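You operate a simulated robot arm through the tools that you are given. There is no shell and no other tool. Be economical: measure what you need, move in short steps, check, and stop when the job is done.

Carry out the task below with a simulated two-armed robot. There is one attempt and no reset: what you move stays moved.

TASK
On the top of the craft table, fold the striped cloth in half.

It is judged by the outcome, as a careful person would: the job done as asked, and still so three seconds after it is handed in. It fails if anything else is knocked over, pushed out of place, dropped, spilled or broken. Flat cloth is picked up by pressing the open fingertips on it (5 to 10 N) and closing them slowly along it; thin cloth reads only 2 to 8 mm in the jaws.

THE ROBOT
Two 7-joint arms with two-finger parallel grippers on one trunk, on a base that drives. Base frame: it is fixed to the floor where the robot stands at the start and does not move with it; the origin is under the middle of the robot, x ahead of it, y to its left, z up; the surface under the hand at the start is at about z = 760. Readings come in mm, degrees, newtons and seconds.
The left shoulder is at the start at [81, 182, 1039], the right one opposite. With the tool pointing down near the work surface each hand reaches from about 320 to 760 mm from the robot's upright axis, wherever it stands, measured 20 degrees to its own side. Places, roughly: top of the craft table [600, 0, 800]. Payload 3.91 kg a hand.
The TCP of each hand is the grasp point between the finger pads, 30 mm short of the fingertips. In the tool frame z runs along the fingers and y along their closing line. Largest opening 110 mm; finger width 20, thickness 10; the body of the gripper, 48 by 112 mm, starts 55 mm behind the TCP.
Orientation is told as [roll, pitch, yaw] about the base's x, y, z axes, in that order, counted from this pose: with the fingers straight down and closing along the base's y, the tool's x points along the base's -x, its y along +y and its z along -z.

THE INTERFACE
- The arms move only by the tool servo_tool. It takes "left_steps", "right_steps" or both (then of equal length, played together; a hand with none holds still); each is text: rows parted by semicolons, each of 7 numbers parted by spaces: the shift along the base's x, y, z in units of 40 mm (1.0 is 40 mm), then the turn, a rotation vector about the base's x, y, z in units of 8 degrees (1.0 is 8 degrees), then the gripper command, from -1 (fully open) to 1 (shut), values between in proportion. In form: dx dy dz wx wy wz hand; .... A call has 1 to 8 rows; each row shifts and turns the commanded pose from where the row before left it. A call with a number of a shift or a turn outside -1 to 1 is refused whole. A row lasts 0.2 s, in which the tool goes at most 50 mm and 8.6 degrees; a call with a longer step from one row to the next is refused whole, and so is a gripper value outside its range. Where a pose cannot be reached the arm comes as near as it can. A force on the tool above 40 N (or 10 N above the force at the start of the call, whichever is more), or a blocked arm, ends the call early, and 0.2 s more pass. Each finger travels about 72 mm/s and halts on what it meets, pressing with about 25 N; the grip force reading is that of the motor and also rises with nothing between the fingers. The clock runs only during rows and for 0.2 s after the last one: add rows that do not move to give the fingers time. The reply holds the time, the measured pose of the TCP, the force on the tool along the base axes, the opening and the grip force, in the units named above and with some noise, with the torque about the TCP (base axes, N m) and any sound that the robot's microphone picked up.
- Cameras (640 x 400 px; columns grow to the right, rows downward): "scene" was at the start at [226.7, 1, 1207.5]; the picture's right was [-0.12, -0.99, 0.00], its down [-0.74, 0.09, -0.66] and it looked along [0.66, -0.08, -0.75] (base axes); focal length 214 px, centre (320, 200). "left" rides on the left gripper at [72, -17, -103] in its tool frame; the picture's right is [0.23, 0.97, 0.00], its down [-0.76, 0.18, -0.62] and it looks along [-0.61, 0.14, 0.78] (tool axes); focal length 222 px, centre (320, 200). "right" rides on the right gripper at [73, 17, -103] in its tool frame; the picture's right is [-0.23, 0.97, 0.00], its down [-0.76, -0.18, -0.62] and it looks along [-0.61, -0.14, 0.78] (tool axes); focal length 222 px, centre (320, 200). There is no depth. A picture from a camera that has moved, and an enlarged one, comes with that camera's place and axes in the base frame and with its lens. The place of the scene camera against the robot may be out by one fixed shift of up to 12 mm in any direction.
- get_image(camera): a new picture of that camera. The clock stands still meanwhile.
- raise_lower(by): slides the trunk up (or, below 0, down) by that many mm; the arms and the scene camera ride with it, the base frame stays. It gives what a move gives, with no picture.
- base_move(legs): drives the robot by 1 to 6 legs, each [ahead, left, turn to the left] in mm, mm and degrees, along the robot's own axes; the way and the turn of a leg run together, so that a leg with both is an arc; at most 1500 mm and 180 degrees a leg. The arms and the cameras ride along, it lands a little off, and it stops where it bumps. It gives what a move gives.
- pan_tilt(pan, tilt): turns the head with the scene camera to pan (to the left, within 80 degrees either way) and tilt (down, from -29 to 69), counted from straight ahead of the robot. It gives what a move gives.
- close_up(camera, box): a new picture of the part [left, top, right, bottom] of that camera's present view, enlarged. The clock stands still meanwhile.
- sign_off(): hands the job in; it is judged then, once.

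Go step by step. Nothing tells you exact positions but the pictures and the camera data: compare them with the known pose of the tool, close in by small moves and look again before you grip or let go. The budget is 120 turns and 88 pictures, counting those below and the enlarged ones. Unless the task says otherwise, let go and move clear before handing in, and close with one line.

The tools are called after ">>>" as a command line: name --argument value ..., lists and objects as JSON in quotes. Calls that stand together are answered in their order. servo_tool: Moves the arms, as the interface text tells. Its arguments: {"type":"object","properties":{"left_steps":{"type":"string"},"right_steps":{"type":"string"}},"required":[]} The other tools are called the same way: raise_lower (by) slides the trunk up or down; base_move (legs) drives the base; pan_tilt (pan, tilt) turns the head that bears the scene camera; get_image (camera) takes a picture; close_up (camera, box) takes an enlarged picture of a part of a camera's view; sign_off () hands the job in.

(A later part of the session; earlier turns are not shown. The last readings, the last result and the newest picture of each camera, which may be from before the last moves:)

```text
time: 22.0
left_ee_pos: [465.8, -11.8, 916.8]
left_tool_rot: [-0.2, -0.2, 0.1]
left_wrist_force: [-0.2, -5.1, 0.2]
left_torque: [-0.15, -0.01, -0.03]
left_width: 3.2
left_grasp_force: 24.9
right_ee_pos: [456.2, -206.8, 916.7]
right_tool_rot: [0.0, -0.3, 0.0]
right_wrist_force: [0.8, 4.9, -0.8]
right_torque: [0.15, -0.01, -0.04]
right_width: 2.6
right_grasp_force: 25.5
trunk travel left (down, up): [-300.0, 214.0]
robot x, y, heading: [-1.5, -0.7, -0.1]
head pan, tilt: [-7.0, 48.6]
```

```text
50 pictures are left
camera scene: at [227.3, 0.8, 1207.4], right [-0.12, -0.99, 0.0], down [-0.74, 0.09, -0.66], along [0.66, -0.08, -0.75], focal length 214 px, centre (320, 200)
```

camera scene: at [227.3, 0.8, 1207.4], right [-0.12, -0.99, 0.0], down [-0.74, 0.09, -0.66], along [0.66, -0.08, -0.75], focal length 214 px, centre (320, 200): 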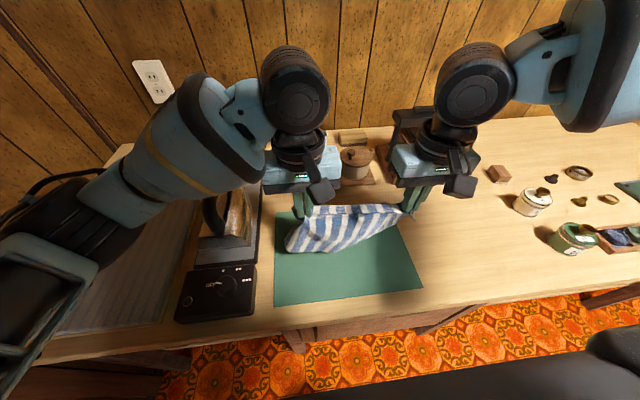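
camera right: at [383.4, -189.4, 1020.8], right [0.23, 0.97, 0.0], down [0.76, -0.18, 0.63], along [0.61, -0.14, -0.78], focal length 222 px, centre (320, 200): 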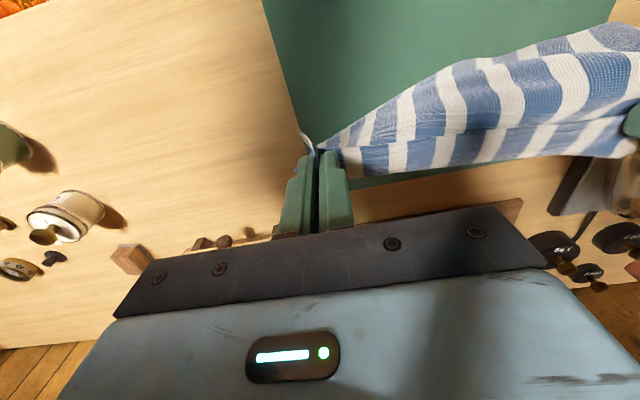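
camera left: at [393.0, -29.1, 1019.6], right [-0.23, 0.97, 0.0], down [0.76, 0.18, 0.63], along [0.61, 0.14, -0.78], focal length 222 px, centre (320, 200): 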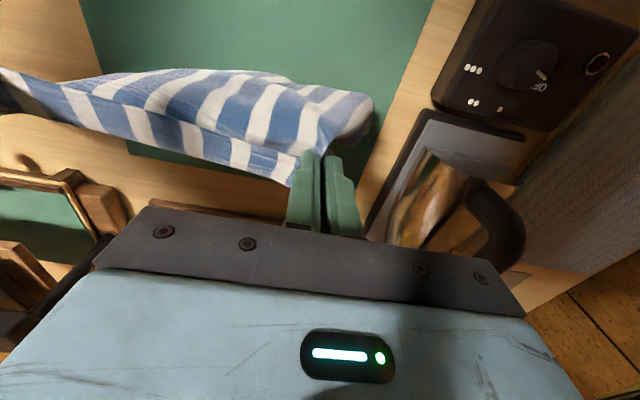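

The right is unfolding cleanly; the left has a doubled bunch. I'll carry both on to the near side, lower, and then open the left.

>>> servo_tool --left_steps "-0.6 0 -0.3 0 0 0 1;-0.6 0 -0.5 0 0 0 1;-0.5 0 -0.6 0 0 0 1;-0.3 0 -0.6 0 0 0 1;0 0 0 0 0 0 1" --right_steps "-0.6 0 -0.3 0 0 0 1;-0.6 0 -0.5 0 0 0 1;-0.5 0 -0.6 0 0 0 1;-0.3 0 -0.6 0 0 0 1;0 0 0 0 0 0 1"

>>> get_image --camera "scene"

>>> get_image --camera "left"

```text
time: 23.2
left_ee_pos: [385.4, -12.9, 838.0]
left_tool_rot: [-0.1, -0.4, 0.1]
left_wrist_force: [0.1, -5.4, 0.1]
left_torque: [-0.08, 0.01, -0.03]
left_width: 2.8
left_grasp_force: 24.8
right_ee_pos: [376.5, -206.2, 838.0]
right_tool_rot: [0.0, -0.3, -0.2]
right_wrist_force: [0.5, 4.6, -0.4]
right_torque: [0.15, -0.02, 0.0]
right_width: 2.4
right_grasp_force: 25.1
trunk travel left (down, up): [-300.0, 214.0]
robot x, y, heading: [1.9, -1.6, -0.1]
head pan, tilt: [-7.0, 48.6]
```

```text
49 pictures are left
camera scene: at [226.6, 0.7, 1207.5], right [-0.12, -0.99, 0.0], down [-0.74, 0.09, -0.66], along [0.66, -0.08, -0.75], focal length 214 px, centre (320, 200)
```

scene: 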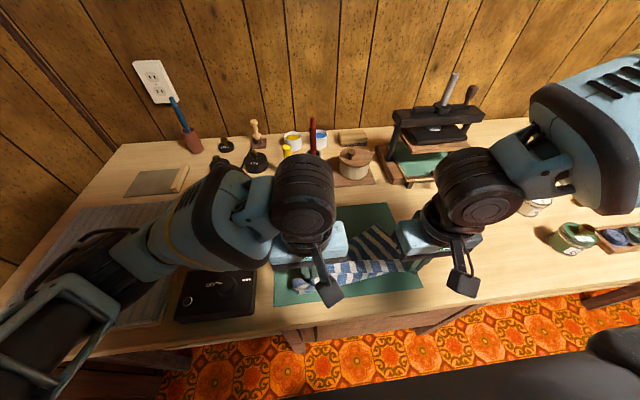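

```text
48 pictures are left
camera left: at [311.7, -29.5, 940.3], right [-0.23, 0.97, 0.0], down [0.76, 0.18, 0.63], along [0.61, 0.14, -0.78], focal length 222 px, centre (320, 200)
```

left: 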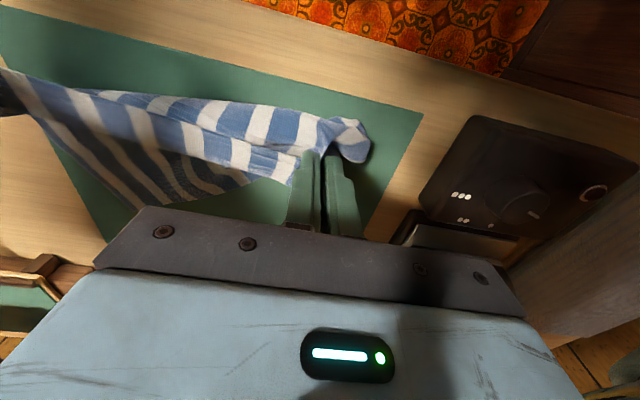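

The left hand has caught both left corners. I'll set down, release both hands, back off and look at the cloth.

>>> servo_tool --left_steps "0 0 -0.5 0 0 0 1;0 0 -0.35 0 0 0 1;0 0 0 0 0 0 0.85;0 0 0 0 0 0 0.7;0 0 0 0 0 0 0.5;0 0 0.6 0 0 0 0.4;0 0 1 0 0 0 0.4;0 0 1 0 0 0 0.4" --right_steps "0 0 -0.5 0 0 0 1;0 0 -0.4 0 0 0 1;0 0 0 0 0 0 0.85;0 0 0 0 0 0 0.7;0 0 0 0 0 0 0.5;0 0 0.6 0 0 0 0.4;0 0 1 0 0 0 0.4;0 0 1 0 0 0 0.4"

>>> servo_tool --left_steps "-0.3 0.5 0.8 0 0 0 0.4;0 0.8 0.8 0 0 0 0.4;0 0.8 0.8 0 0 0 0.4;0 0.8 0.8 0 0 0 0.4;0 0.6 0 0 0 0 0.4" --right_steps "0 -0.8 0.3 0 0 0 0.4;0 -0.8 0.3 0 0 0 0.4;0 -0.8 0.3 0 0 0 0.4;0 -0.8 0.3 0 0 0 0.4;0 0 0 0 0 0 0.4"

>>> get_image --camera "scene"

>>> get_image --camera "left"

```text
time: 25.0
left_ee_pos: [384.9, -11.1, 906.7]
left_tool_rot: [0.0, -0.2, 0.0]
left_wrist_force: [-0.7, 0.1, 1.3]
left_torque: [0.02, -0.03, -0.01]
left_width: 33.1
left_grasp_force: 0.0
right_ee_pos: [375.3, -204.4, 905.0]
right_tool_rot: [-0.2, -0.2, 0.0]
right_wrist_force: [0.7, -0.3, -0.8]
right_torque: [0.01, 0.0, 0.05]
right_width: 32.7
right_grasp_force: 0.1
trunk travel left (down, up): [-300.0, 214.0]
robot x, y, heading: [1.2, -2.6, 0.1]
head pan, tilt: [-7.0, 48.6]
```

```text
time: 26.2
left_ee_pos: [372.6, 129.6, 1034.3]
left_tool_rot: [-0.2, -0.2, 0.0]
left_wrist_force: [0.2, 0.1, 0.1]
left_torque: [-0.02, 0.02, 0.02]
left_width: 33.1
left_grasp_force: 0.2
right_ee_pos: [376.6, -332.8, 952.1]
right_tool_rot: [-0.2, -0.2, -0.1]
right_wrist_force: [0.2, -0.5, -0.7]
right_torque: [0.0, -0.03, 0.03]
right_width: 33.0
right_grasp_force: 0.1
trunk travel left (down, up): [-300.0, 214.0]
robot x, y, heading: [2.0, -2.9, 0.3]
head pan, tilt: [-7.0, 48.6]
```

```text
47 pictures are left
camera scene: at [227.0, 1.8, 1207.4], right [-0.12, -0.99, 0.0], down [-0.74, 0.09, -0.66], along [0.66, -0.08, -0.75], focal length 214 px, centre (320, 200)
```

scene: 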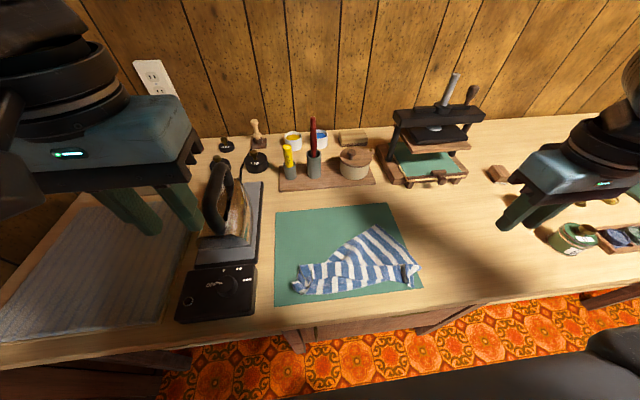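

```text
46 pictures are left
camera left: at [299.7, 112.2, 1137.3], right [-0.23, 0.97, 0.0], down [0.76, 0.18, 0.63], along [0.61, 0.14, -0.78], focal length 222 px, centre (320, 200)
```

left: 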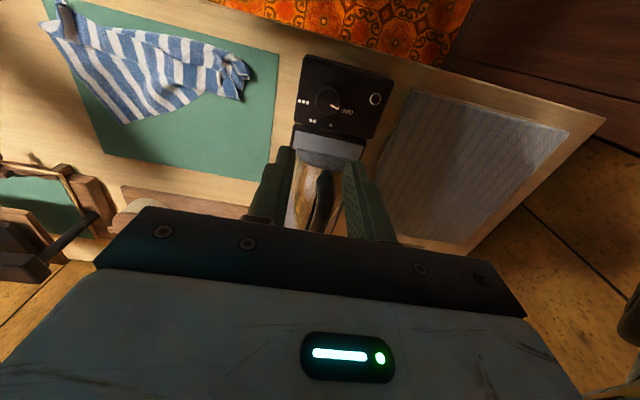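

Everything else is undisturbed. I'll take a close-up of the cloth's current shape.

>>> close_up --camera "scene" --box '[270, 210, 430, 310]'

```text
4.00 times, centred on (350, 260) of scene
camera zoom: at [227.0, 1.8, 1207.4], right [-0.12, -0.99, 0.0], down [-0.74, 0.09, -0.66], along [0.66, -0.08, -0.75], focal length 858 px, centre (200, -40)
```

zoom: 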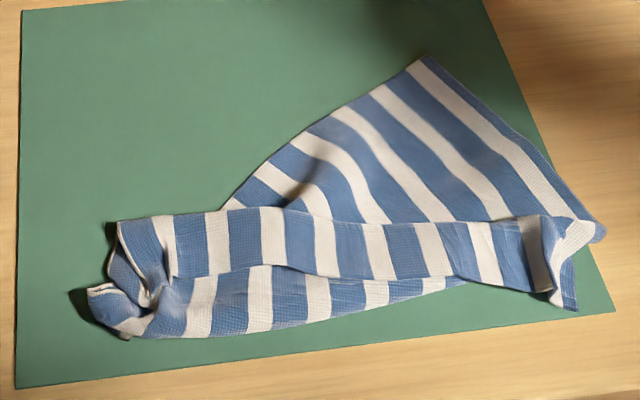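

I need a better look at the bunched left end. I'll move the left hand so its camera looks down on it.

>>> servo_tool --left_steps "-0.4 -0.8 -0.4 0 0.8 0 0.4;-0.4 -0.8 -0.4 0 0.8 0 0.4;0 -0.8 -0.3 0 0.8 0 0.4;0 -0.8 0 0 0.8 0 0.4;0 0 0 0 0 0 0.4"

>>> get_image --camera "left"

```text
time: 27.4
left_ee_pos: [341.9, -0.5, 991.4]
left_tool_rot: [0.0, 25.4, 0.1]
left_wrist_force: [0.5, 0.4, -0.8]
left_torque: [0.0, 0.03, 0.0]
left_width: 33.0
left_grasp_force: 0.1
right_ee_pos: [375.5, -332.9, 951.9]
right_tool_rot: [-0.1, -0.4, -0.1]
right_wrist_force: [-0.6, 0.2, 0.4]
right_torque: [-0.02, 0.0, 0.01]
right_width: 32.8
right_grasp_force: 0.1
trunk travel left (down, up): [-300.0, 214.0]
robot x, y, heading: [2.5, 2.5, 0.1]
head pan, tilt: [-7.0, 48.6]
```

```text
44 pictures are left
camera left: at [319.7, -17.9, 1115.0], right [-0.21, 0.97, 0.1], down [0.95, 0.18, 0.24], along [0.21, 0.14, -0.97], focal length 222 px, centre (320, 200)
```

left: 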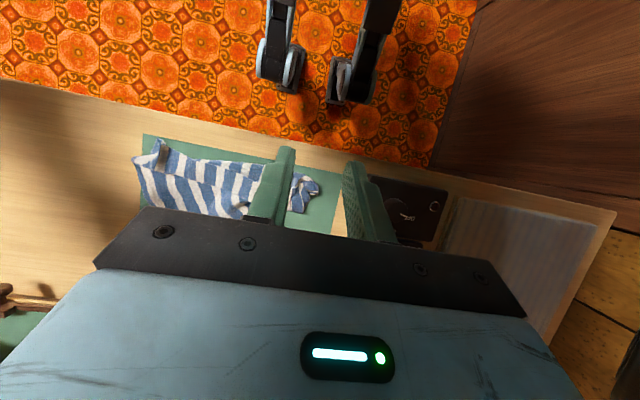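

>>> close_up --camera "left" --box '[125, 125, 345, 235]'

```text
2.91 times, centred on (235, 180) of left
camera zoom: at [319.7, -17.9, 1115.0], right [-0.21, 0.97, 0.1], down [0.95, 0.18, 0.24], along [0.21, 0.14, -0.97], focal length 646 px, centre (567, 258)
```

zoom: 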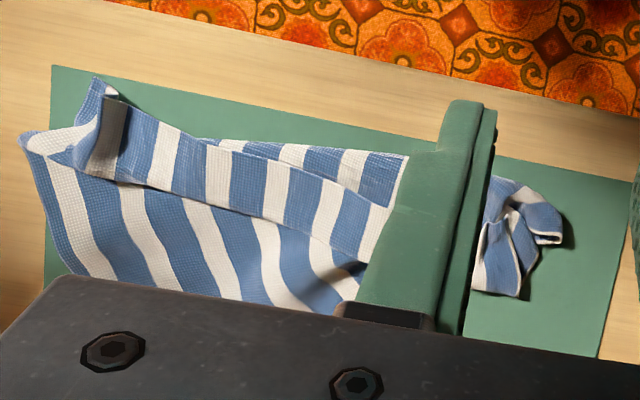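

>>> close_up --camera "scene" --box '[286, 255, 350, 295]'

>>> close_up --camera "scene" --box '[366, 250, 430, 290]'

```text
10.00 times, centred on (318, 275) of scene
camera zoom: at [226.6, 1.3, 1207.5], right [-0.12, -0.99, 0.0], down [-0.74, 0.09, -0.66], along [0.66, -0.08, -0.75], focal length 2145 px, centre (340, -550)
```

zoom: 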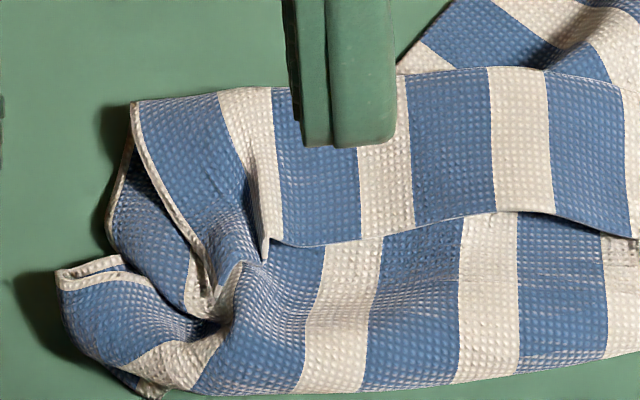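

```text
10.00 times, centred on (398, 270) of scene
camera zoom: at [226.6, 1.3, 1207.5], right [-0.12, -0.99, 0.0], down [-0.74, 0.09, -0.66], along [0.66, -0.08, -0.75], focal length 2145 px, centre (-460, -500)
```

zoom: 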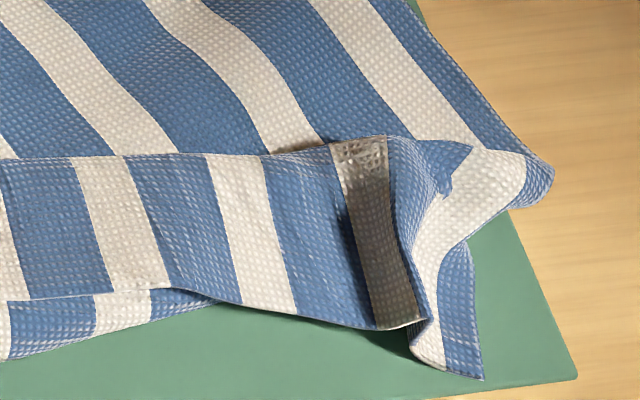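

I can read it now: the near hem faces me, with a standing ridge at the right near corner (~[373,−202]). New plan: hold the near edge at both corners, hang the cloth, then lay it down as a "hanging fold", which keeps grip orientation correct. First, re-pinch the right ridge without pressing.

>>> servo_tool --left_steps "0 0.4 0 0 -0.8 0 0.4;0 0.4 0 0 -0.8 0 0.4;0 0.4 0 0 -0.8 0 0.4;0 0.2 0 0 -0.8 0 0.4;0 0 0 0 0 0 0.4" --right_steps "0 0.8 -0.5 0 0 0 0.3;0 0.8 -0.6 0 0 0 0.3;-0.05 0.85 -0.6 0 0 0 0.3;-0.06 0.8 -0.6 0 0 0 0.3;0 0 0 0 0 0 0.3"

>>> get_image --camera "right"

```text
time: 28.6
left_ee_pos: [342.5, 56.0, 991.2]
left_tool_rot: [-0.2, -0.3, 0.2]
left_wrist_force: [0.0, -0.2, 0.1]
left_torque: [-0.03, 0.0, 0.02]
left_width: 32.8
left_grasp_force: 0.1
right_ee_pos: [370.8, -204.9, 859.9]
right_tool_rot: [-0.1, -0.3, -0.1]
right_wrist_force: [-0.9, -0.4, -0.3]
right_torque: [0.0, -0.03, -0.05]
right_width: 38.2
right_grasp_force: 0.0
trunk travel left (down, up): [-300.0, 214.0]
robot x, y, heading: [-3.6, 1.3, -0.1]
head pan, tilt: [-7.0, 48.6]
```

```text
40 pictures are left
camera right: at [298.0, -188.3, 962.7], right [0.23, 0.97, 0.0], down [0.76, -0.18, 0.63], along [0.61, -0.14, -0.78], focal length 222 px, centre (320, 200)
```

right: 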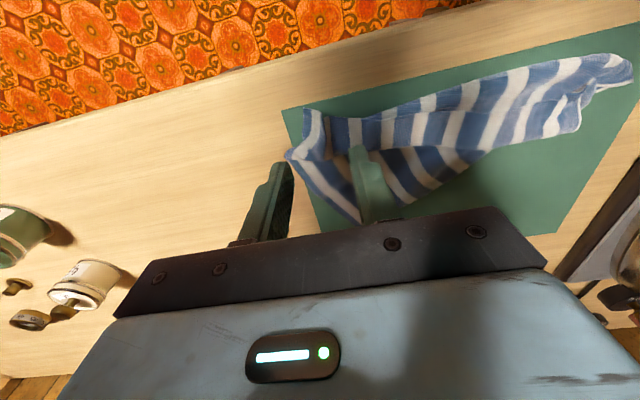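

>>> servo_tool --right_steps "0 0.05 -0.7 0 0 0 0.3;0 0.03 -0.6 0 0 0 0.3;0 0 -0.2 0 0 0 0.3;0 0 -0.05 0 0 0 0.4;0 0 0 0 0 0 0.55;0 0 0 0 0 0 0.7;0 0 0 0 0 0 0.85;0 0 0 0 0 0 1"

>>> get_image --camera "right"

```text
time: 30.4
left_ee_pos: [341.5, 56.5, 990.2]
left_tool_rot: [-0.1, -0.2, 0.1]
left_wrist_force: [-0.2, 0.9, 0.1]
left_torque: [0.02, 0.0, 0.0]
left_width: 32.7
left_grasp_force: 0.1
right_ee_pos: [371.2, -201.4, 799.4]
right_tool_rot: [0.0, -0.2, -0.1]
right_wrist_force: [0.2, -0.7, 0.4]
right_torque: [0.02, -0.02, -0.01]
right_width: 2.4
right_grasp_force: 25.2
trunk travel left (down, up): [-300.0, 214.0]
robot x, y, heading: [-1.4, -1.8, -0.2]
head pan, tilt: [-7.0, 48.6]
```

```text
39 pictures are left
camera right: at [298.6, -184.5, 901.6], right [0.23, 0.97, 0.0], down [0.76, -0.18, 0.63], along [0.61, -0.14, -0.78], focal length 222 px, centre (320, 200)
```

right: 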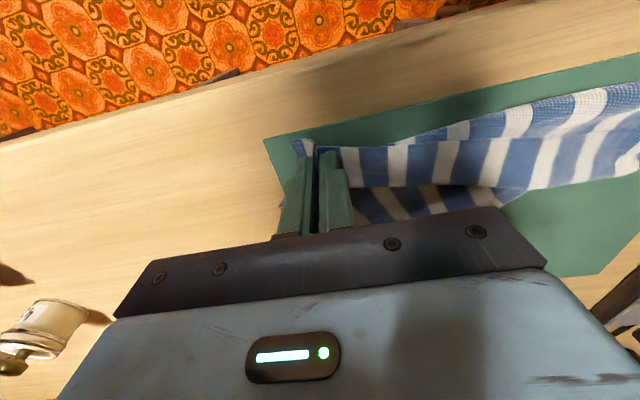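

The right near corner is held. Now I'll raise it to let the folds fall out and expose the left near corner.

>>> servo_tool --right_steps "0.1 0 0.8 0 0 0 1;0.2 0 0.9 0 0 0 1;0.2 0 0.9 0 0 0 1;0.2 0 0.9 0 0 0 1;0 0 0.9 0 0 0 1;0 0 0 0 0 0 1;0 0 0 0 0 0 1"

>>> get_image --camera "scene"

>>> get_image --camera "left"

```text
time: 32.0
left_ee_pos: [342.3, 56.3, 990.7]
left_tool_rot: [-0.1, -0.4, 0.1]
left_wrist_force: [0.5, 0.4, 0.3]
left_torque: [-0.02, -0.01, 0.03]
left_width: 32.7
left_grasp_force: 0.0
right_ee_pos: [399.9, -201.5, 974.6]
right_tool_rot: [-0.1, -0.3, -0.2]
right_wrist_force: [-0.1, 0.2, -0.2]
right_torque: [-0.02, -0.01, 0.0]
right_width: 2.4
right_grasp_force: 24.7
trunk travel left (down, up): [-300.0, 214.0]
robot x, y, heading: [2.0, -0.2, 0.2]
head pan, tilt: [-7.0, 48.6]
```

```text
38 pictures are left
camera scene: at [226.6, 0.8, 1207.5], right [-0.12, -0.99, 0.0], down [-0.74, 0.09, -0.66], along [0.66, -0.08, -0.75], focal length 214 px, centre (320, 200)
```

scene: 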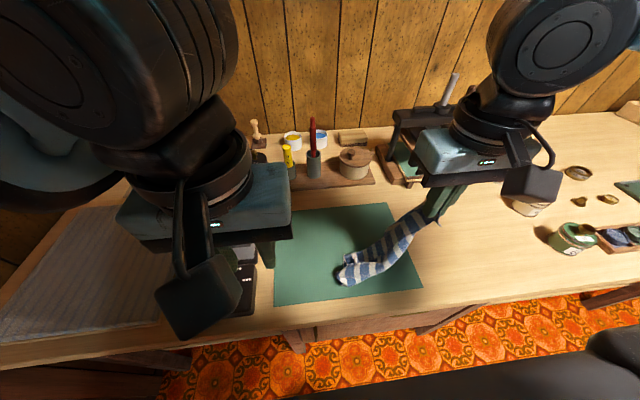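

```text
37 pictures are left
camera left: at [268.0, 38.5, 1093.6], right [-0.23, 0.97, 0.0], down [0.76, 0.18, 0.63], along [0.61, 0.14, -0.78], focal length 222 px, centre (320, 200)
```

left: 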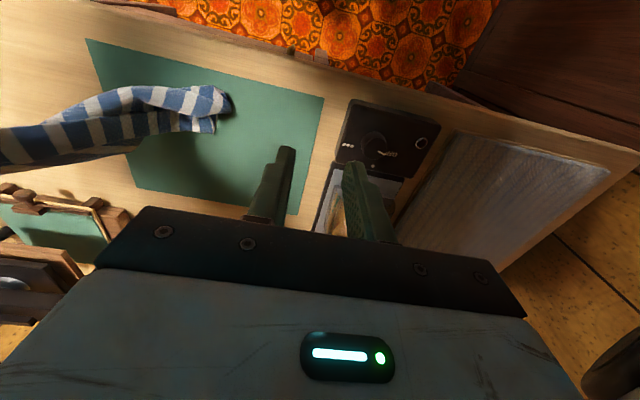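

The left end is still bunched. I'll lift the whole cloth clear so it hangs open from the right corner.

>>> servo_tool --left_steps "0 0.8 0 0 0 0 0.4;0 0.8 0 0 0 0 0.4;0 0.5 0 0 0 0 0.4;0 0 0 0 0 0 0.4;0 0 0 0 0 0 0.4;0 0 0 0 0 0 0.4;0 0 0 0 0 0 0.4;0 0 0 0 0 0 0.4" --right_steps "0.2 0.3 0.9 0 0 0 1;0.2 0.3 0.9 0 0 0 1;0.2 0.3 0.9 0 0 0 1;0.2 0.3 0.9 0 0 0 1;0.2 0.3 0.6 0 0 0 1;0 0 0 0 0 0 1;0 0 0 0 0 0 1;0 0 0 0 0 0 1"

>>> get_image --camera "scene"

>>> get_image --camera "right"

```text
time: 33.8
left_ee_pos: [342.0, 140.5, 990.0]
left_tool_rot: [-0.1, -0.3, 0.0]
left_wrist_force: [0.5, 1.1, 0.3]
left_torque: [0.0, -0.02, -0.02]
left_width: 33.2
left_grasp_force: 0.1
right_ee_pos: [438.8, -147.6, 1134.8]
right_tool_rot: [-0.1, -0.3, -0.3]
right_wrist_force: [-0.1, -0.4, 0.8]
right_torque: [0.0, 0.0, -0.03]
right_width: 2.3
right_grasp_force: 25.1
right hand out of reach, approached as far as the arm can: row 5
trunk travel left (down, up): [-300.0, 214.0]
robot x, y, heading: [-2.4, -1.3, 0.2]
head pan, tilt: [-7.0, 48.6]
```

```text
36 pictures are left
camera scene: at [226.5, 0.8, 1207.5], right [-0.12, -0.99, 0.0], down [-0.74, 0.09, -0.66], along [0.66, -0.08, -0.75], focal length 214 px, centre (320, 200)
```

scene: 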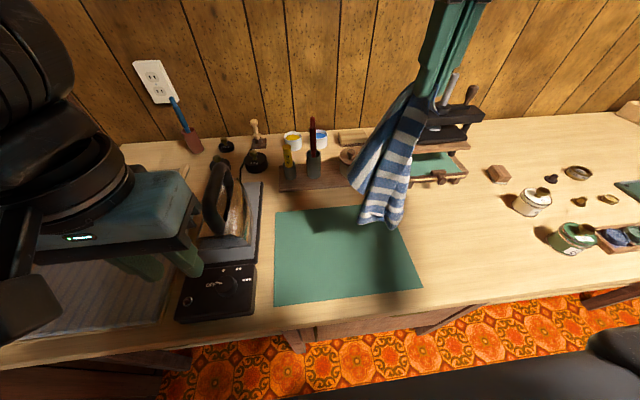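

```text
35 pictures are left
camera right: at [365.4, -131.0, 1239.1], right [0.23, 0.97, 0.0], down [0.76, -0.18, 0.63], along [0.61, -0.14, -0.78], focal length 222 px, centre (320, 200)
```

right: 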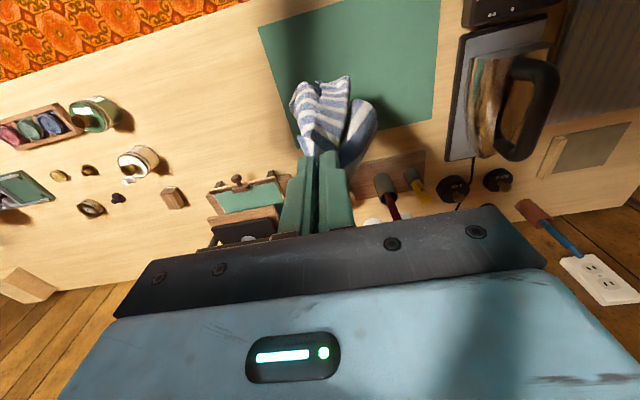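

The cloth now hangs freely. Zooming in to identify its corners.

>>> close_up --camera "scene" --box '[310, 60, 510, 240]'

```text
2.22 times, centred on (410, 150) of scene
camera zoom: at [226.5, 0.8, 1207.5], right [-0.12, -0.99, 0.0], down [-0.74, 0.09, -0.66], along [0.66, -0.08, -0.75], focal length 477 px, centre (120, 311)
```

zoom: 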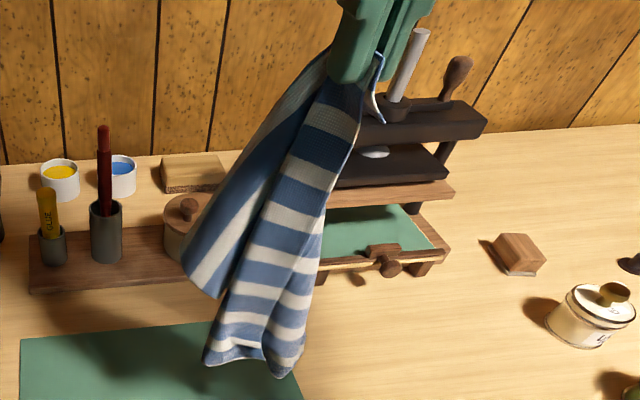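

It hangs with the near edge vertical and the left edge at the bottom. I'll move it over to the left side of the mat and let it lay out from left to right, starting by traversing.

>>> servo_tool --left_steps "0 0.8 0.2 0 0 0 0.4;0 0.8 0.2 0 0 0 0.4;0 0.8 0 0 0 0 0.4;0 0 0 0 0 0 0.4;0 0 0 0 0 0 0.4;0 0 0 0 0 0 0.4;0 0 0 0 0 0 0.4;0 0 0 0 0 0 0.4" --right_steps "-0.1 0.6 0 0 0 0 1;-0.2 0.8 0 0 0 0 1;-0.2 0.85 0 0 0 0 1;-0.2 0.85 0 0 0 0 1;-0.2 0.7 0 0 0 0 1;0 0.3 0 0 0 0 1;0 0 0 0 0 0 1;0 0 0 0 0 0 1"

>>> get_image --camera "scene"

```text
time: 35.6
left_ee_pos: [341.8, 235.8, 1006.7]
left_tool_rot: [-0.2, -0.3, 0.1]
left_wrist_force: [0.1, -0.7, -0.2]
left_torque: [-0.02, 0.02, 0.02]
left_width: 32.8
left_grasp_force: 0.1
right_ee_pos: [438.2, -147.9, 1136.5]
right_tool_rot: [-0.1, -0.2, -0.2]
right_wrist_force: [0.4, -0.4, -0.7]
right_torque: [-0.01, -0.01, -0.02]
right_width: 2.5
right_grasp_force: 24.6
right hand out of reach, approached as far as the arm can: row 1, 2, 3, 4, 5, 6
trunk travel left (down, up): [-300.0, 214.0]
robot x, y, heading: [-0.7, -3.1, -0.2]
head pan, tilt: [-7.0, 48.6]
```

```text
33 pictures are left
camera scene: at [226.7, 0.8, 1207.5], right [-0.12, -0.99, 0.0], down [-0.74, 0.09, -0.66], along [0.66, -0.08, -0.75], focal length 214 px, centre (320, 200)
```

scene: 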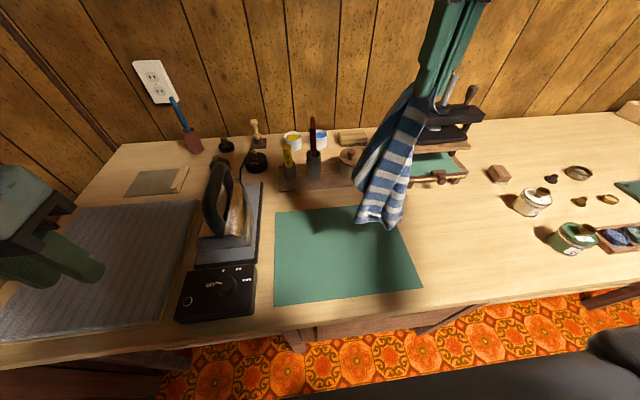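

The arm is at its upper limit, so I'll raise the trunk and then lower and traverse.

>>> raise_lower --by 120

>>> servo_tool --right_steps "0 0 -0.8 0 0 0 1;0 0 -0.8 0 0 0 1;0 0 0 0 0 0 1"

```text
time: 37.1
left_ee_pos: [343.3, 237.4, 1126.0]
left_tool_rot: [-0.2, -0.2, 0.1]
left_wrist_force: [0.5, -0.6, -0.1]
left_torque: [0.02, 0.0, 0.01]
left_width: 32.6
left_grasp_force: 0.1
right_ee_pos: [400.4, -149.3, 1305.7]
right_tool_rot: [0.0, -8.6, -0.2]
right_wrist_force: [0.2, -0.1, 0.0]
right_torque: [-0.01, -0.01, 0.0]
right_width: 2.6
right_grasp_force: 24.9
trunk travel left (down, up): [-420.0, 94.0]
robot x, y, heading: [2.5, -1.1, 0.0]
head pan, tilt: [-7.0, 48.6]
```

```text
time: 37.9
left_ee_pos: [342.6, 235.3, 1126.2]
left_tool_rot: [-0.1, -0.3, 0.1]
left_wrist_force: [0.0, -0.5, -0.8]
left_torque: [0.01, 0.05, -0.02]
left_width: 33.2
left_grasp_force: 0.1
right_ee_pos: [399.5, -148.7, 1242.8]
right_tool_rot: [0.0, -8.7, -0.1]
right_wrist_force: [-0.2, 0.1, 0.1]
right_torque: [0.04, 0.01, -0.01]
right_width: 2.3
right_grasp_force: 24.9
trunk travel left (down, up): [-420.0, 94.0]
robot x, y, heading: [0.0, 0.9, 0.0]
head pan, tilt: [-7.0, 48.6]
```

>>> servo_tool --right_steps "0 0 -0.9 0 0.6 0 1;0 0 -0.9 0 0.48 0 1;0 0 -0.8 0 0 0 1;0 0.6 0 0 0 0 1;0 0.8 0 0 0 0 1;0 0.8 0 0 0 0 1;0 0.8 0 0 0 0 1;0 0.8 0 0 0 0 1"

>>> servo_tool --right_steps "0 0.4 0 0 0 0 1;0 0 0 0 0 0 1;0 0 0 0 0 0 1;0 0 0 0 0 0 1"

>>> get_image --camera "scene"

```text
time: 39.7
left_ee_pos: [343.0, 236.1, 1127.4]
left_tool_rot: [-0.2, -0.3, 0.1]
left_wrist_force: [0.0, 0.4, -0.3]
left_torque: [-0.01, 0.01, 0.03]
left_width: 33.0
left_grasp_force: 0.1
right_ee_pos: [399.5, -113.1, 1137.3]
right_tool_rot: [0.1, -0.2, -0.1]
right_wrist_force: [-0.1, -0.6, 0.1]
right_torque: [0.04, 0.02, -0.03]
right_width: 2.3
right_grasp_force: 25.2
right hand out of reach, approached as far as the arm can: row 5, 6, 7, 8
trunk travel left (down, up): [-420.0, 94.0]
robot x, y, heading: [-0.9, -1.3, 0.1]
head pan, tilt: [-7.0, 48.6]
```

```text
time: 40.7
left_ee_pos: [343.3, 236.9, 1125.5]
left_tool_rot: [-0.1, -0.2, 0.2]
left_wrist_force: [0.2, 0.9, -0.5]
left_torque: [0.03, -0.02, 0.01]
left_width: 32.9
left_grasp_force: 0.2
right_ee_pos: [400.5, -114.2, 1137.4]
right_tool_rot: [0.2, 0.0, -0.1]
right_wrist_force: [-0.5, -1.0, -0.5]
right_torque: [-0.02, -0.01, -0.01]
right_width: 2.2
right_grasp_force: 25.0
right hand out of reach, approached as far as the arm can: row 1
trunk travel left (down, up): [-420.0, 94.0]
robot x, y, heading: [-0.6, -1.1, -0.2]
head pan, tilt: [-7.0, 48.6]
```

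```text
32 pictures are left
camera scene: at [185.7, 0.8, 1335.7], right [-0.12, -0.99, 0.0], down [-0.74, 0.09, -0.66], along [0.66, -0.08, -0.75], focal length 214 px, centre (320, 200)
```

scene: 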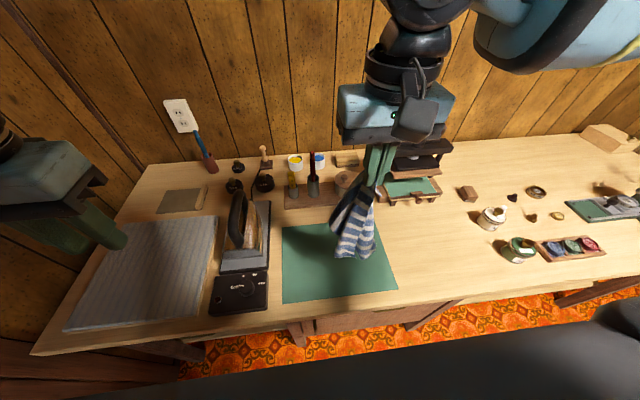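

The right arm can't reach further left at this height, so I'll shift the base 130 mm to the left, parallel to the table.

>>> base_move --legs '[[0, 130, 0]]'

>>> get_image --camera "scene"

```text
time: 42.4
left_ee_pos: [338.7, 339.4, 1128.5]
left_tool_rot: [0.2, -0.3, -0.1]
left_wrist_force: [-0.2, 0.0, -0.8]
left_torque: [0.0, 0.01, 0.01]
left_width: 32.8
left_grasp_force: 0.0
right_ee_pos: [396.3, -12.1, 1139.4]
right_tool_rot: [0.3, -0.2, -0.2]
right_wrist_force: [-0.1, -0.4, 0.5]
right_torque: [-0.01, -0.02, 0.02]
right_width: 2.3
right_grasp_force: 25.1
trunk travel left (down, up): [-420.0, 94.0]
robot x, y, heading: [-2.8, 103.5, -0.1]
head pan, tilt: [-7.0, 48.6]
stopped in leg 1: the robot was blocked; the commanded pose is now the measured one
```

```text
31 pictures are left
camera scene: at [181.6, 102.7, 1336.3], right [-0.12, -0.99, 0.0], down [-0.74, 0.09, -0.66], along [0.66, -0.08, -0.75], focal length 214 px, centre (320, 200)
```

scene: 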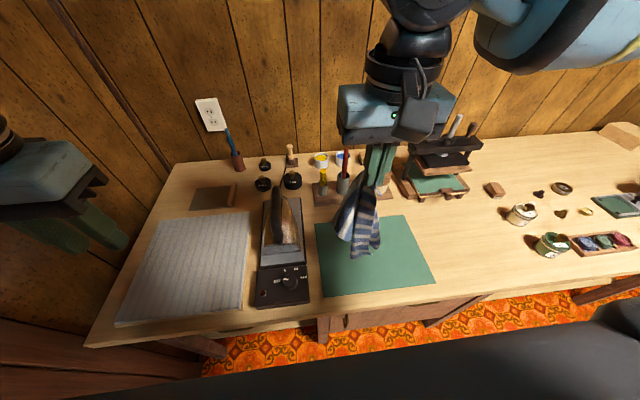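

Nothing was disturbed, and the hand is now at y≈−12. I'll lower until the cloth's bottom edge just reaches the mat, then look.

>>> servo_tool --right_steps "0 0 -0.7 0 0 0 1;0 0 -0.7 0 0 0 1;0 0 -0.6 0 0 0 1;0 0 -0.4 0 0 0 1;0 0 0 0 0 0 1;0 0 0 0 0 0 1"

>>> close_up --camera "scene" --box '[300, 130, 460, 310]'

```text
time: 43.8
left_ee_pos: [339.8, 339.3, 1129.2]
left_tool_rot: [0.2, -0.4, -0.1]
left_wrist_force: [-0.6, -0.2, -0.6]
left_torque: [0.02, 0.0, 0.03]
left_width: 33.2
left_grasp_force: 0.0
right_ee_pos: [397.9, -10.9, 1042.6]
right_tool_rot: [0.3, -0.2, -0.2]
right_wrist_force: [0.1, 0.6, -0.9]
right_torque: [-0.02, -0.02, -0.01]
right_width: 2.1
right_grasp_force: 25.1
trunk travel left (down, up): [-420.0, 94.0]
robot x, y, heading: [-0.2, 106.8, -0.1]
head pan, tilt: [-7.0, 48.6]
```

```text
2.22 times, centred on (380, 220) of scene
camera zoom: at [181.7, 102.5, 1336.2], right [-0.12, -0.99, 0.0], down [-0.74, 0.09, -0.66], along [0.66, -0.08, -0.75], focal length 477 px, centre (187, 156)
```

zoom: 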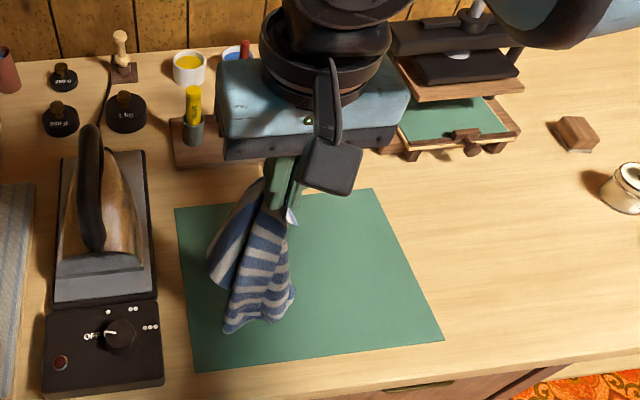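

The hanging sheet faces me, with its held edge on the right side. I'll yaw the right hand clockwise so the sheet turns and its near edge faces the robot before laying it to the right.

>>> servo_tool --right_steps "0 0 0.1 0 0 -1 1;0 0 0.1 0 0 -1 1;0 0 0.1 0 0 -1 1;0 0 0 0 0 -1 1;0 0 0 0 0 -1 1;0 0 0 0 0 -1 1;0 0 0 0 0 -1 1;0 0 0 0 0 -1 1"

>>> servo_tool --right_steps "0 0 0 0 0 -1 1;0 0 0 0 0 -1 1;0 0 0 0 0 0 1;0 0 0 0 0 0 1"

>>> close_up --camera "scene" --box '[300, 130, 460, 310]'

```text
time: 45.5
left_ee_pos: [338.9, 338.6, 1128.8]
left_tool_rot: [0.2, -0.3, -0.1]
left_wrist_force: [-0.4, -0.1, 0.4]
left_torque: [0.0, 0.01, -0.01]
left_width: 33.0
left_grasp_force: 0.1
right_ee_pos: [396.8, -11.8, 1054.9]
right_tool_rot: [0.4, 0.2, -64.4]
right_wrist_force: [-0.1, -0.2, -0.8]
right_torque: [0.0, -0.01, 0.07]
right_width: 2.8
right_grasp_force: 25.3
trunk travel left (down, up): [-420.0, 94.0]
robot x, y, heading: [-0.3, 106.1, -0.3]
head pan, tilt: [-7.0, 48.6]
```

```text
time: 46.5
left_ee_pos: [339.7, 338.7, 1128.2]
left_tool_rot: [0.2, -0.3, -0.1]
left_wrist_force: [-0.4, 0.1, -0.5]
left_torque: [0.01, 0.0, 0.01]
left_width: 33.3
left_grasp_force: 0.1
right_ee_pos: [396.5, -10.8, 1054.3]
right_tool_rot: [0.2, 0.2, -80.2]
right_wrist_force: [-0.6, 0.6, -0.2]
right_torque: [0.01, -0.01, 0.07]
right_width: 2.5
right_grasp_force: 25.4
trunk travel left (down, up): [-420.0, 94.0]
robot x, y, heading: [0.4, 105.7, -0.2]
head pan, tilt: [-7.0, 48.6]
```

```text
2.22 times, centred on (380, 220) of scene
camera zoom: at [181.6, 102.6, 1336.1], right [-0.12, -0.99, 0.0], down [-0.74, 0.09, -0.66], along [0.66, -0.08, -0.75], focal length 477 px, centre (187, 156)
```

zoom: 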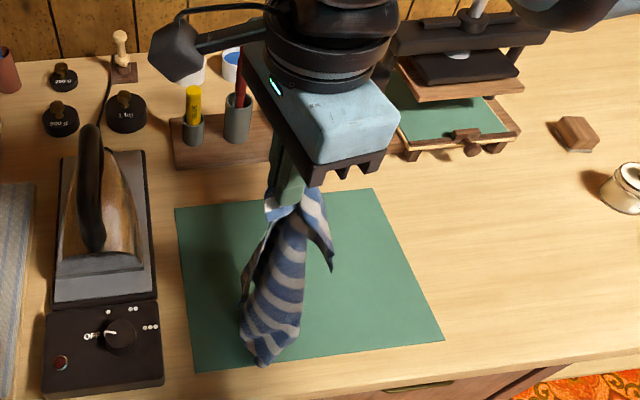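

The near edge now faces the robot. Now I'll lay it down in an arc toward the right.

>>> servo_tool --right_steps "0 0 -0.6 0 0 0 1;0 -0.9 -0.2 0 0 0 1;0 -0.95 -0.3 0 0 0 1;0 -0.95 -0.45 0 0 0 1;0 -0.85 -0.6 0 0 0 1;0 -0.75 -0.7 0 0 0 1;0 -0.65 -0.8 0 0 0 1;0 -0.5 -0.85 0 0 0 1"

>>> servo_tool --right_steps "0 -0.45 -0.9 0 0 0 1;0 -0.45 -0.85 0 0 0 1;0 0 0 0 0 0 1"

>>> close_up --camera "scene" --box '[300, 130, 460, 310]'

```text
time: 48.4
left_ee_pos: [339.4, 338.0, 1129.5]
left_tool_rot: [0.2, -0.3, -0.2]
left_wrist_force: [0.2, 0.2, 0.5]
left_torque: [0.01, 0.01, -0.02]
left_width: 32.9
left_grasp_force: 0.0
right_ee_pos: [397.9, -232.4, 873.3]
right_tool_rot: [0.2, 0.2, -80.1]
right_wrist_force: [0.3, 0.4, 0.0]
right_torque: [0.0, 0.0, -0.01]
right_width: 2.6
right_grasp_force: 24.7
trunk travel left (down, up): [-420.0, 94.0]
robot x, y, heading: [-1.1, 108.9, -0.0]
head pan, tilt: [-7.0, 48.6]
```

```text
time: 49.1
left_ee_pos: [338.7, 338.9, 1129.3]
left_tool_rot: [0.3, -0.4, -0.1]
left_wrist_force: [0.1, -0.3, -0.2]
left_torque: [0.0, 0.01, 0.01]
left_width: 33.1
left_grasp_force: 0.0
right_ee_pos: [398.4, -268.7, 802.5]
right_tool_rot: [0.3, 0.2, -80.1]
right_wrist_force: [0.4, 1.0, 0.5]
right_torque: [0.01, -0.02, 0.03]
right_width: 2.3
right_grasp_force: 24.6
trunk travel left (down, up): [-420.0, 94.0]
robot x, y, heading: [1.5, 106.9, -0.2]
head pan, tilt: [-7.0, 48.6]
```

```text
2.22 times, centred on (380, 220) of scene
camera zoom: at [181.5, 102.6, 1336.1], right [-0.12, -0.99, 0.0], down [-0.74, 0.09, -0.66], along [0.66, -0.08, -0.75], focal length 477 px, centre (187, 156)
```

zoom: 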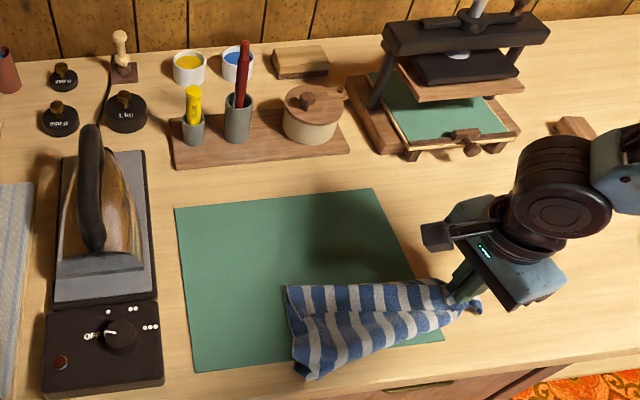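

Much tidier. Zooming to read the layers.

>>> close_up --camera "scene" --box '[362, 180, 426, 230]'

>>> get_image --camera "right"

```text
8.00 times, centred on (394, 205) of scene
camera zoom: at [181.5, 102.6, 1336.1], right [-0.12, -0.99, 0.0], down [-0.74, 0.09, -0.66], along [0.66, -0.08, -0.75], focal length 1716 px, centre (-272, 160)
```

zoom: 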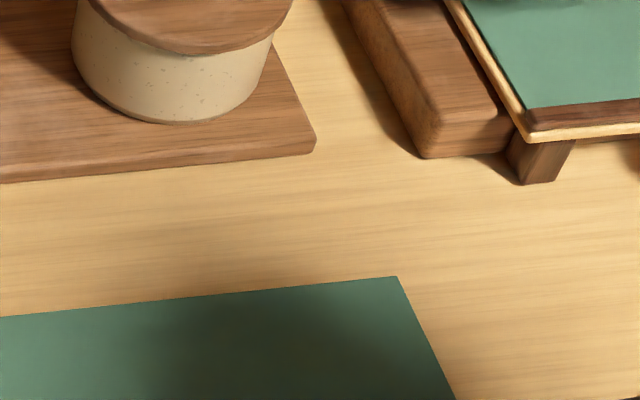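

```text
26 pictures are left
camera right: at [401.6, -195.2, 906.9], right [1.0, -0.06, 0.0], down [-0.05, -0.78, 0.62], along [-0.03, -0.62, -0.78], focal length 222 px, centre (320, 200)
```

right: 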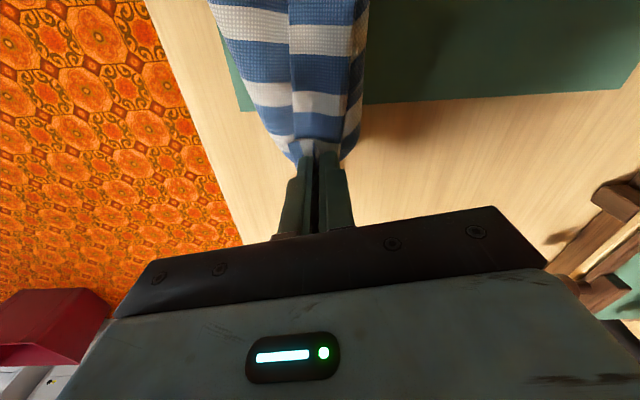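

>>> close_up --camera "scene" --box '[356, 248, 460, 312]'

```text
6.15 times, centred on (408, 280) of scene
camera zoom: at [181.5, 102.6, 1336.1], right [-0.12, -0.99, 0.0], down [-0.74, 0.09, -0.66], along [0.66, -0.08, -0.75], focal length 1320 px, centre (-222, -292)
```

zoom: 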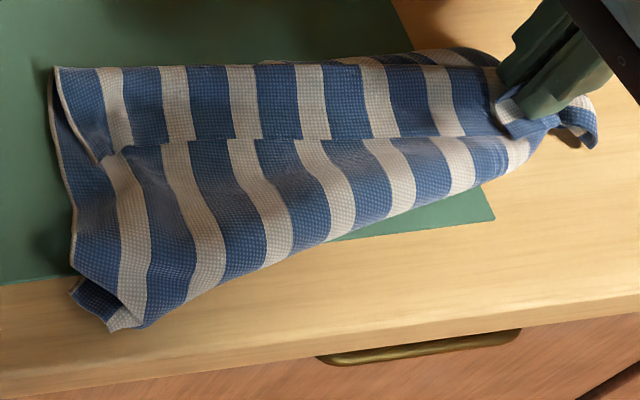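

The cloth lies in a Z-fold: near hem on top as a ~45 mm flap, with its left corner at ~[391,−74]. Plan: raise the right hand so the near edge stands up, then pinch that standing edge near its left end with the left hand turned 90°. Lifting the right first while bringing the left across high up.

>>> servo_tool --left_steps "0.3 -0.95 -0.2 0 0 1 0;0.3 -0.95 -0.2 0 0 1 0;0.3 -0.95 -0.2 0 0 1 0;0.3 -0.95 -0.2 0 0 1 0;0.3 -0.95 -0.2 0 0 1 0;0.2 -0.95 -0.2 0 0 1 0;0.2 -0.95 -0.2 0 0 1 0;0.2 -0.95 -0.2 0 0 1 0" --right_steps "0 0 0.5 0 0 0 1;0.1 0.05 0.6 0 0 0 1;0.2 0.05 0.6 0 0 0 1;0.2 0.05 0.6 0 0 0 1;0.2 0.1 0.6 0 0 0 1;0 0 0 0 0 0 1;0 0 0 0 0 0 1;0 0 0 0 0 0 1"

>>> get_image --camera "scene"

```text
time: 51.0
left_ee_pos: [426.1, 38.4, 1061.7]
left_tool_rot: [0.0, -0.4, 64.1]
left_wrist_force: [-0.1, -0.2, 1.1]
left_torque: [-0.01, -0.04, 0.0]
left_width: 55.0
left_grasp_force: 0.1
right_ee_pos: [427.2, -255.7, 920.0]
right_tool_rot: [0.1, 0.0, -80.2]
right_wrist_force: [-0.2, 0.4, 0.4]
right_torque: [0.0, 0.02, 0.02]
right_width: 2.5
right_grasp_force: 25.0
trunk travel left (down, up): [-420.0, 94.0]
robot x, y, heading: [-3.3, 105.0, 0.0]
head pan, tilt: [-7.0, 48.6]
```

```text
24 pictures are left
camera scene: at [185.4, 107.1, 1335.6], right [-0.12, -0.99, 0.0], down [-0.74, 0.09, -0.66], along [0.66, -0.08, -0.75], focal length 214 px, centre (320, 200)
```

scene: 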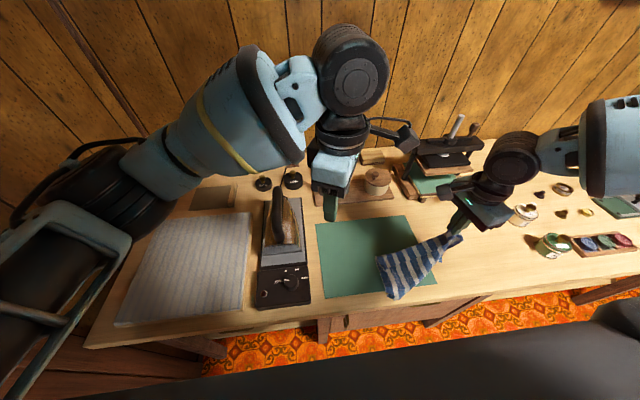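

>>> close_up --camera "scene" --box '[366, 228, 478, 298]'

>>> servo_tool --left_steps "0 -0.9 -0.4 0 0 1 -0.2;0 -0.9 -0.4 0 0 1 -0.2;0 -0.6 -0.3 0 0 1 -0.2;0 0 0 0 0 0 -0.2"

>>> get_image --camera "left"

```text
5.71 times, centred on (422, 263) of scene
camera zoom: at [185.4, 107.1, 1335.6], right [-0.12, -0.99, 0.0], down [-0.74, 0.09, -0.66], along [0.66, -0.08, -0.75], focal length 1226 px, centre (-263, -160)
```

zoom: 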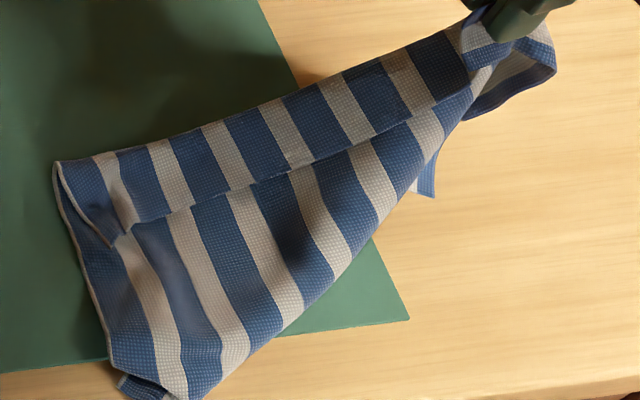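

```text
time: 52.0
left_ee_pos: [427.3, -54.4, 1019.2]
left_tool_rot: [-0.1, -0.2, 88.2]
left_wrist_force: [0.3, 0.9, -0.5]
left_torque: [0.02, 0.02, 0.0]
left_width: 65.9
left_grasp_force: 0.2
right_ee_pos: [427.8, -254.4, 921.1]
right_tool_rot: [0.1, -0.1, -80.3]
right_wrist_force: [0.9, 0.0, -0.3]
right_torque: [0.01, -0.01, 0.02]
right_width: 2.3
right_grasp_force: 25.0
trunk travel left (down, up): [-420.0, 94.0]
robot x, y, heading: [-2.1, 111.0, 0.0]
head pan, tilt: [-7.0, 48.6]
```

```text
22 pictures are left
camera left: at [440.8, -129.2, 1121.6], right [-0.98, -0.2, 0.0], down [-0.15, 0.76, 0.63], along [-0.12, 0.61, -0.78], focal length 222 px, centre (320, 200)
```

left: 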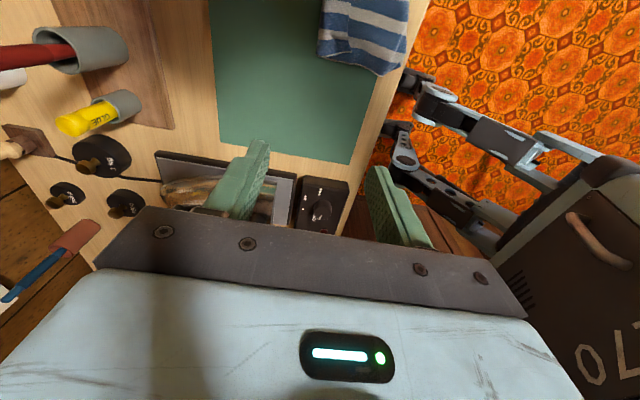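

The flap is still draped toward me. I'll pull the right hand away (+x) and up to peel it open.

>>> servo_tool --right_steps "0.7 0 0.3 0 0 0 1;0.8 0.2 0.2 0 0 0 1;0.8 0.3 0 0 0 0 1;0.6 0.2 0 0 0 0 1;0 0 0 0 0 0 1"

>>> close_up --camera "scene" --box '[336, 200, 480, 300]'

```text
time: 53.1
left_ee_pos: [426.4, -55.7, 1019.4]
left_tool_rot: [-0.1, -0.3, 88.0]
left_wrist_force: [-0.1, -0.3, -0.5]
left_torque: [0.0, 0.01, 0.02]
left_width: 65.9
left_grasp_force: 0.2
right_ee_pos: [543.0, -226.1, 940.9]
right_tool_rot: [0.0, 0.0, -80.1]
right_wrist_force: [0.1, -0.1, -0.5]
right_torque: [0.01, -0.02, 0.05]
right_width: 2.3
right_grasp_force: 25.2
trunk travel left (down, up): [-420.0, 94.0]
robot x, y, heading: [-4.9, 108.1, -0.1]
head pan, tilt: [-7.0, 48.6]
```

```text
4.00 times, centred on (408, 250) of scene
camera zoom: at [184.8, 108.2, 1335.7], right [-0.12, -0.99, 0.0], down [-0.74, 0.09, -0.66], along [0.66, -0.08, -0.75], focal length 858 px, centre (-32, 0)
```

zoom: 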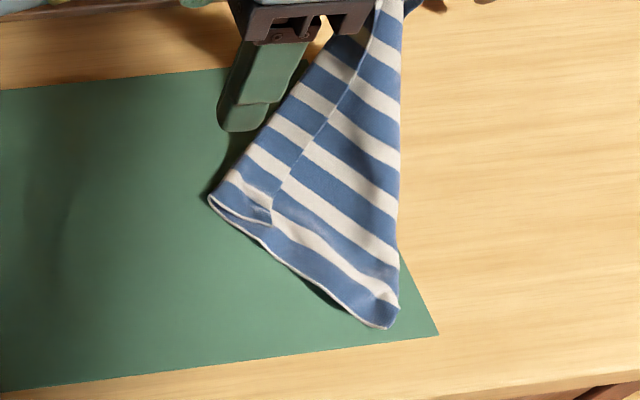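

That opened things up well: the left hem is now visible, with the far-left corner clean and the flap nearly vertical over its crest. I'll swing the right hand toward +y to flip the flap fully open.

>>> servo_tool --left_steps "0 0.9 0.3 0 0 0 -0.2;0 0.9 0.3 0 0 0 -0.2;0 0.9 0.3 0 0 0 -0.2;0 0.5 0 0 0 0 -0.2;0 0 0 0 0 0 -0.2;0 0 0 0 0 0 -0.2;0 0 0 0 0 0 -0.2" --right_steps "0 0 0.2 0 0 0 1;0.1 0.5 0.1 0 0 0 1;0.2 0.7 0 0 0 0 1;0.2 0.7 -0.2 0 0 0 1;0.1 0.7 -0.3 0 0 0 1;0 0.5 -0.3 0 0 0 1;0 0 0 0 0 0 1"

>>> get_image --camera "scene"

```text
time: 54.8
left_ee_pos: [444.8, 69.0, 1052.6]
left_tool_rot: [-0.1, -0.2, 87.7]
left_wrist_force: [-0.6, -0.3, 0.3]
left_torque: [0.0, -0.03, 0.02]
left_width: 66.1
left_grasp_force: 0.1
left hand out of reach, approached as far as the arm can: row 2, 3
right_ee_pos: [567.9, -102.9, 919.8]
right_tool_rot: [0.1, 0.0, -80.3]
right_wrist_force: [0.3, -0.4, -1.2]
right_torque: [-0.01, 0.0, 0.07]
right_width: 2.2
right_grasp_force: 25.1
trunk travel left (down, up): [-420.0, 94.0]
robot x, y, heading: [0.6, 106.5, -0.1]
head pan, tilt: [-7.0, 48.6]
```

```text
20 pictures are left
camera scene: at [185.0, 108.3, 1335.7], right [-0.12, -0.99, 0.0], down [-0.74, 0.09, -0.66], along [0.66, -0.08, -0.75], focal length 214 px, centre (320, 200)
```

scene: 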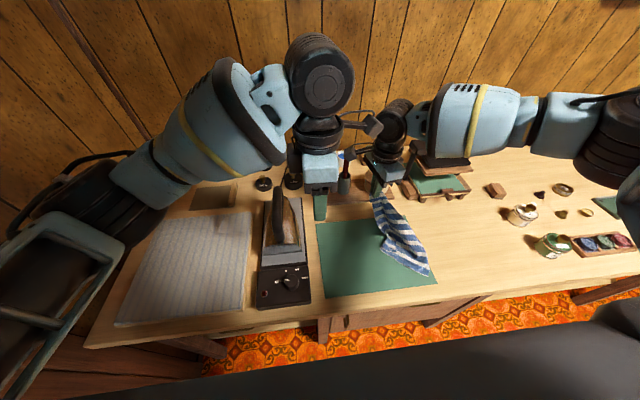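

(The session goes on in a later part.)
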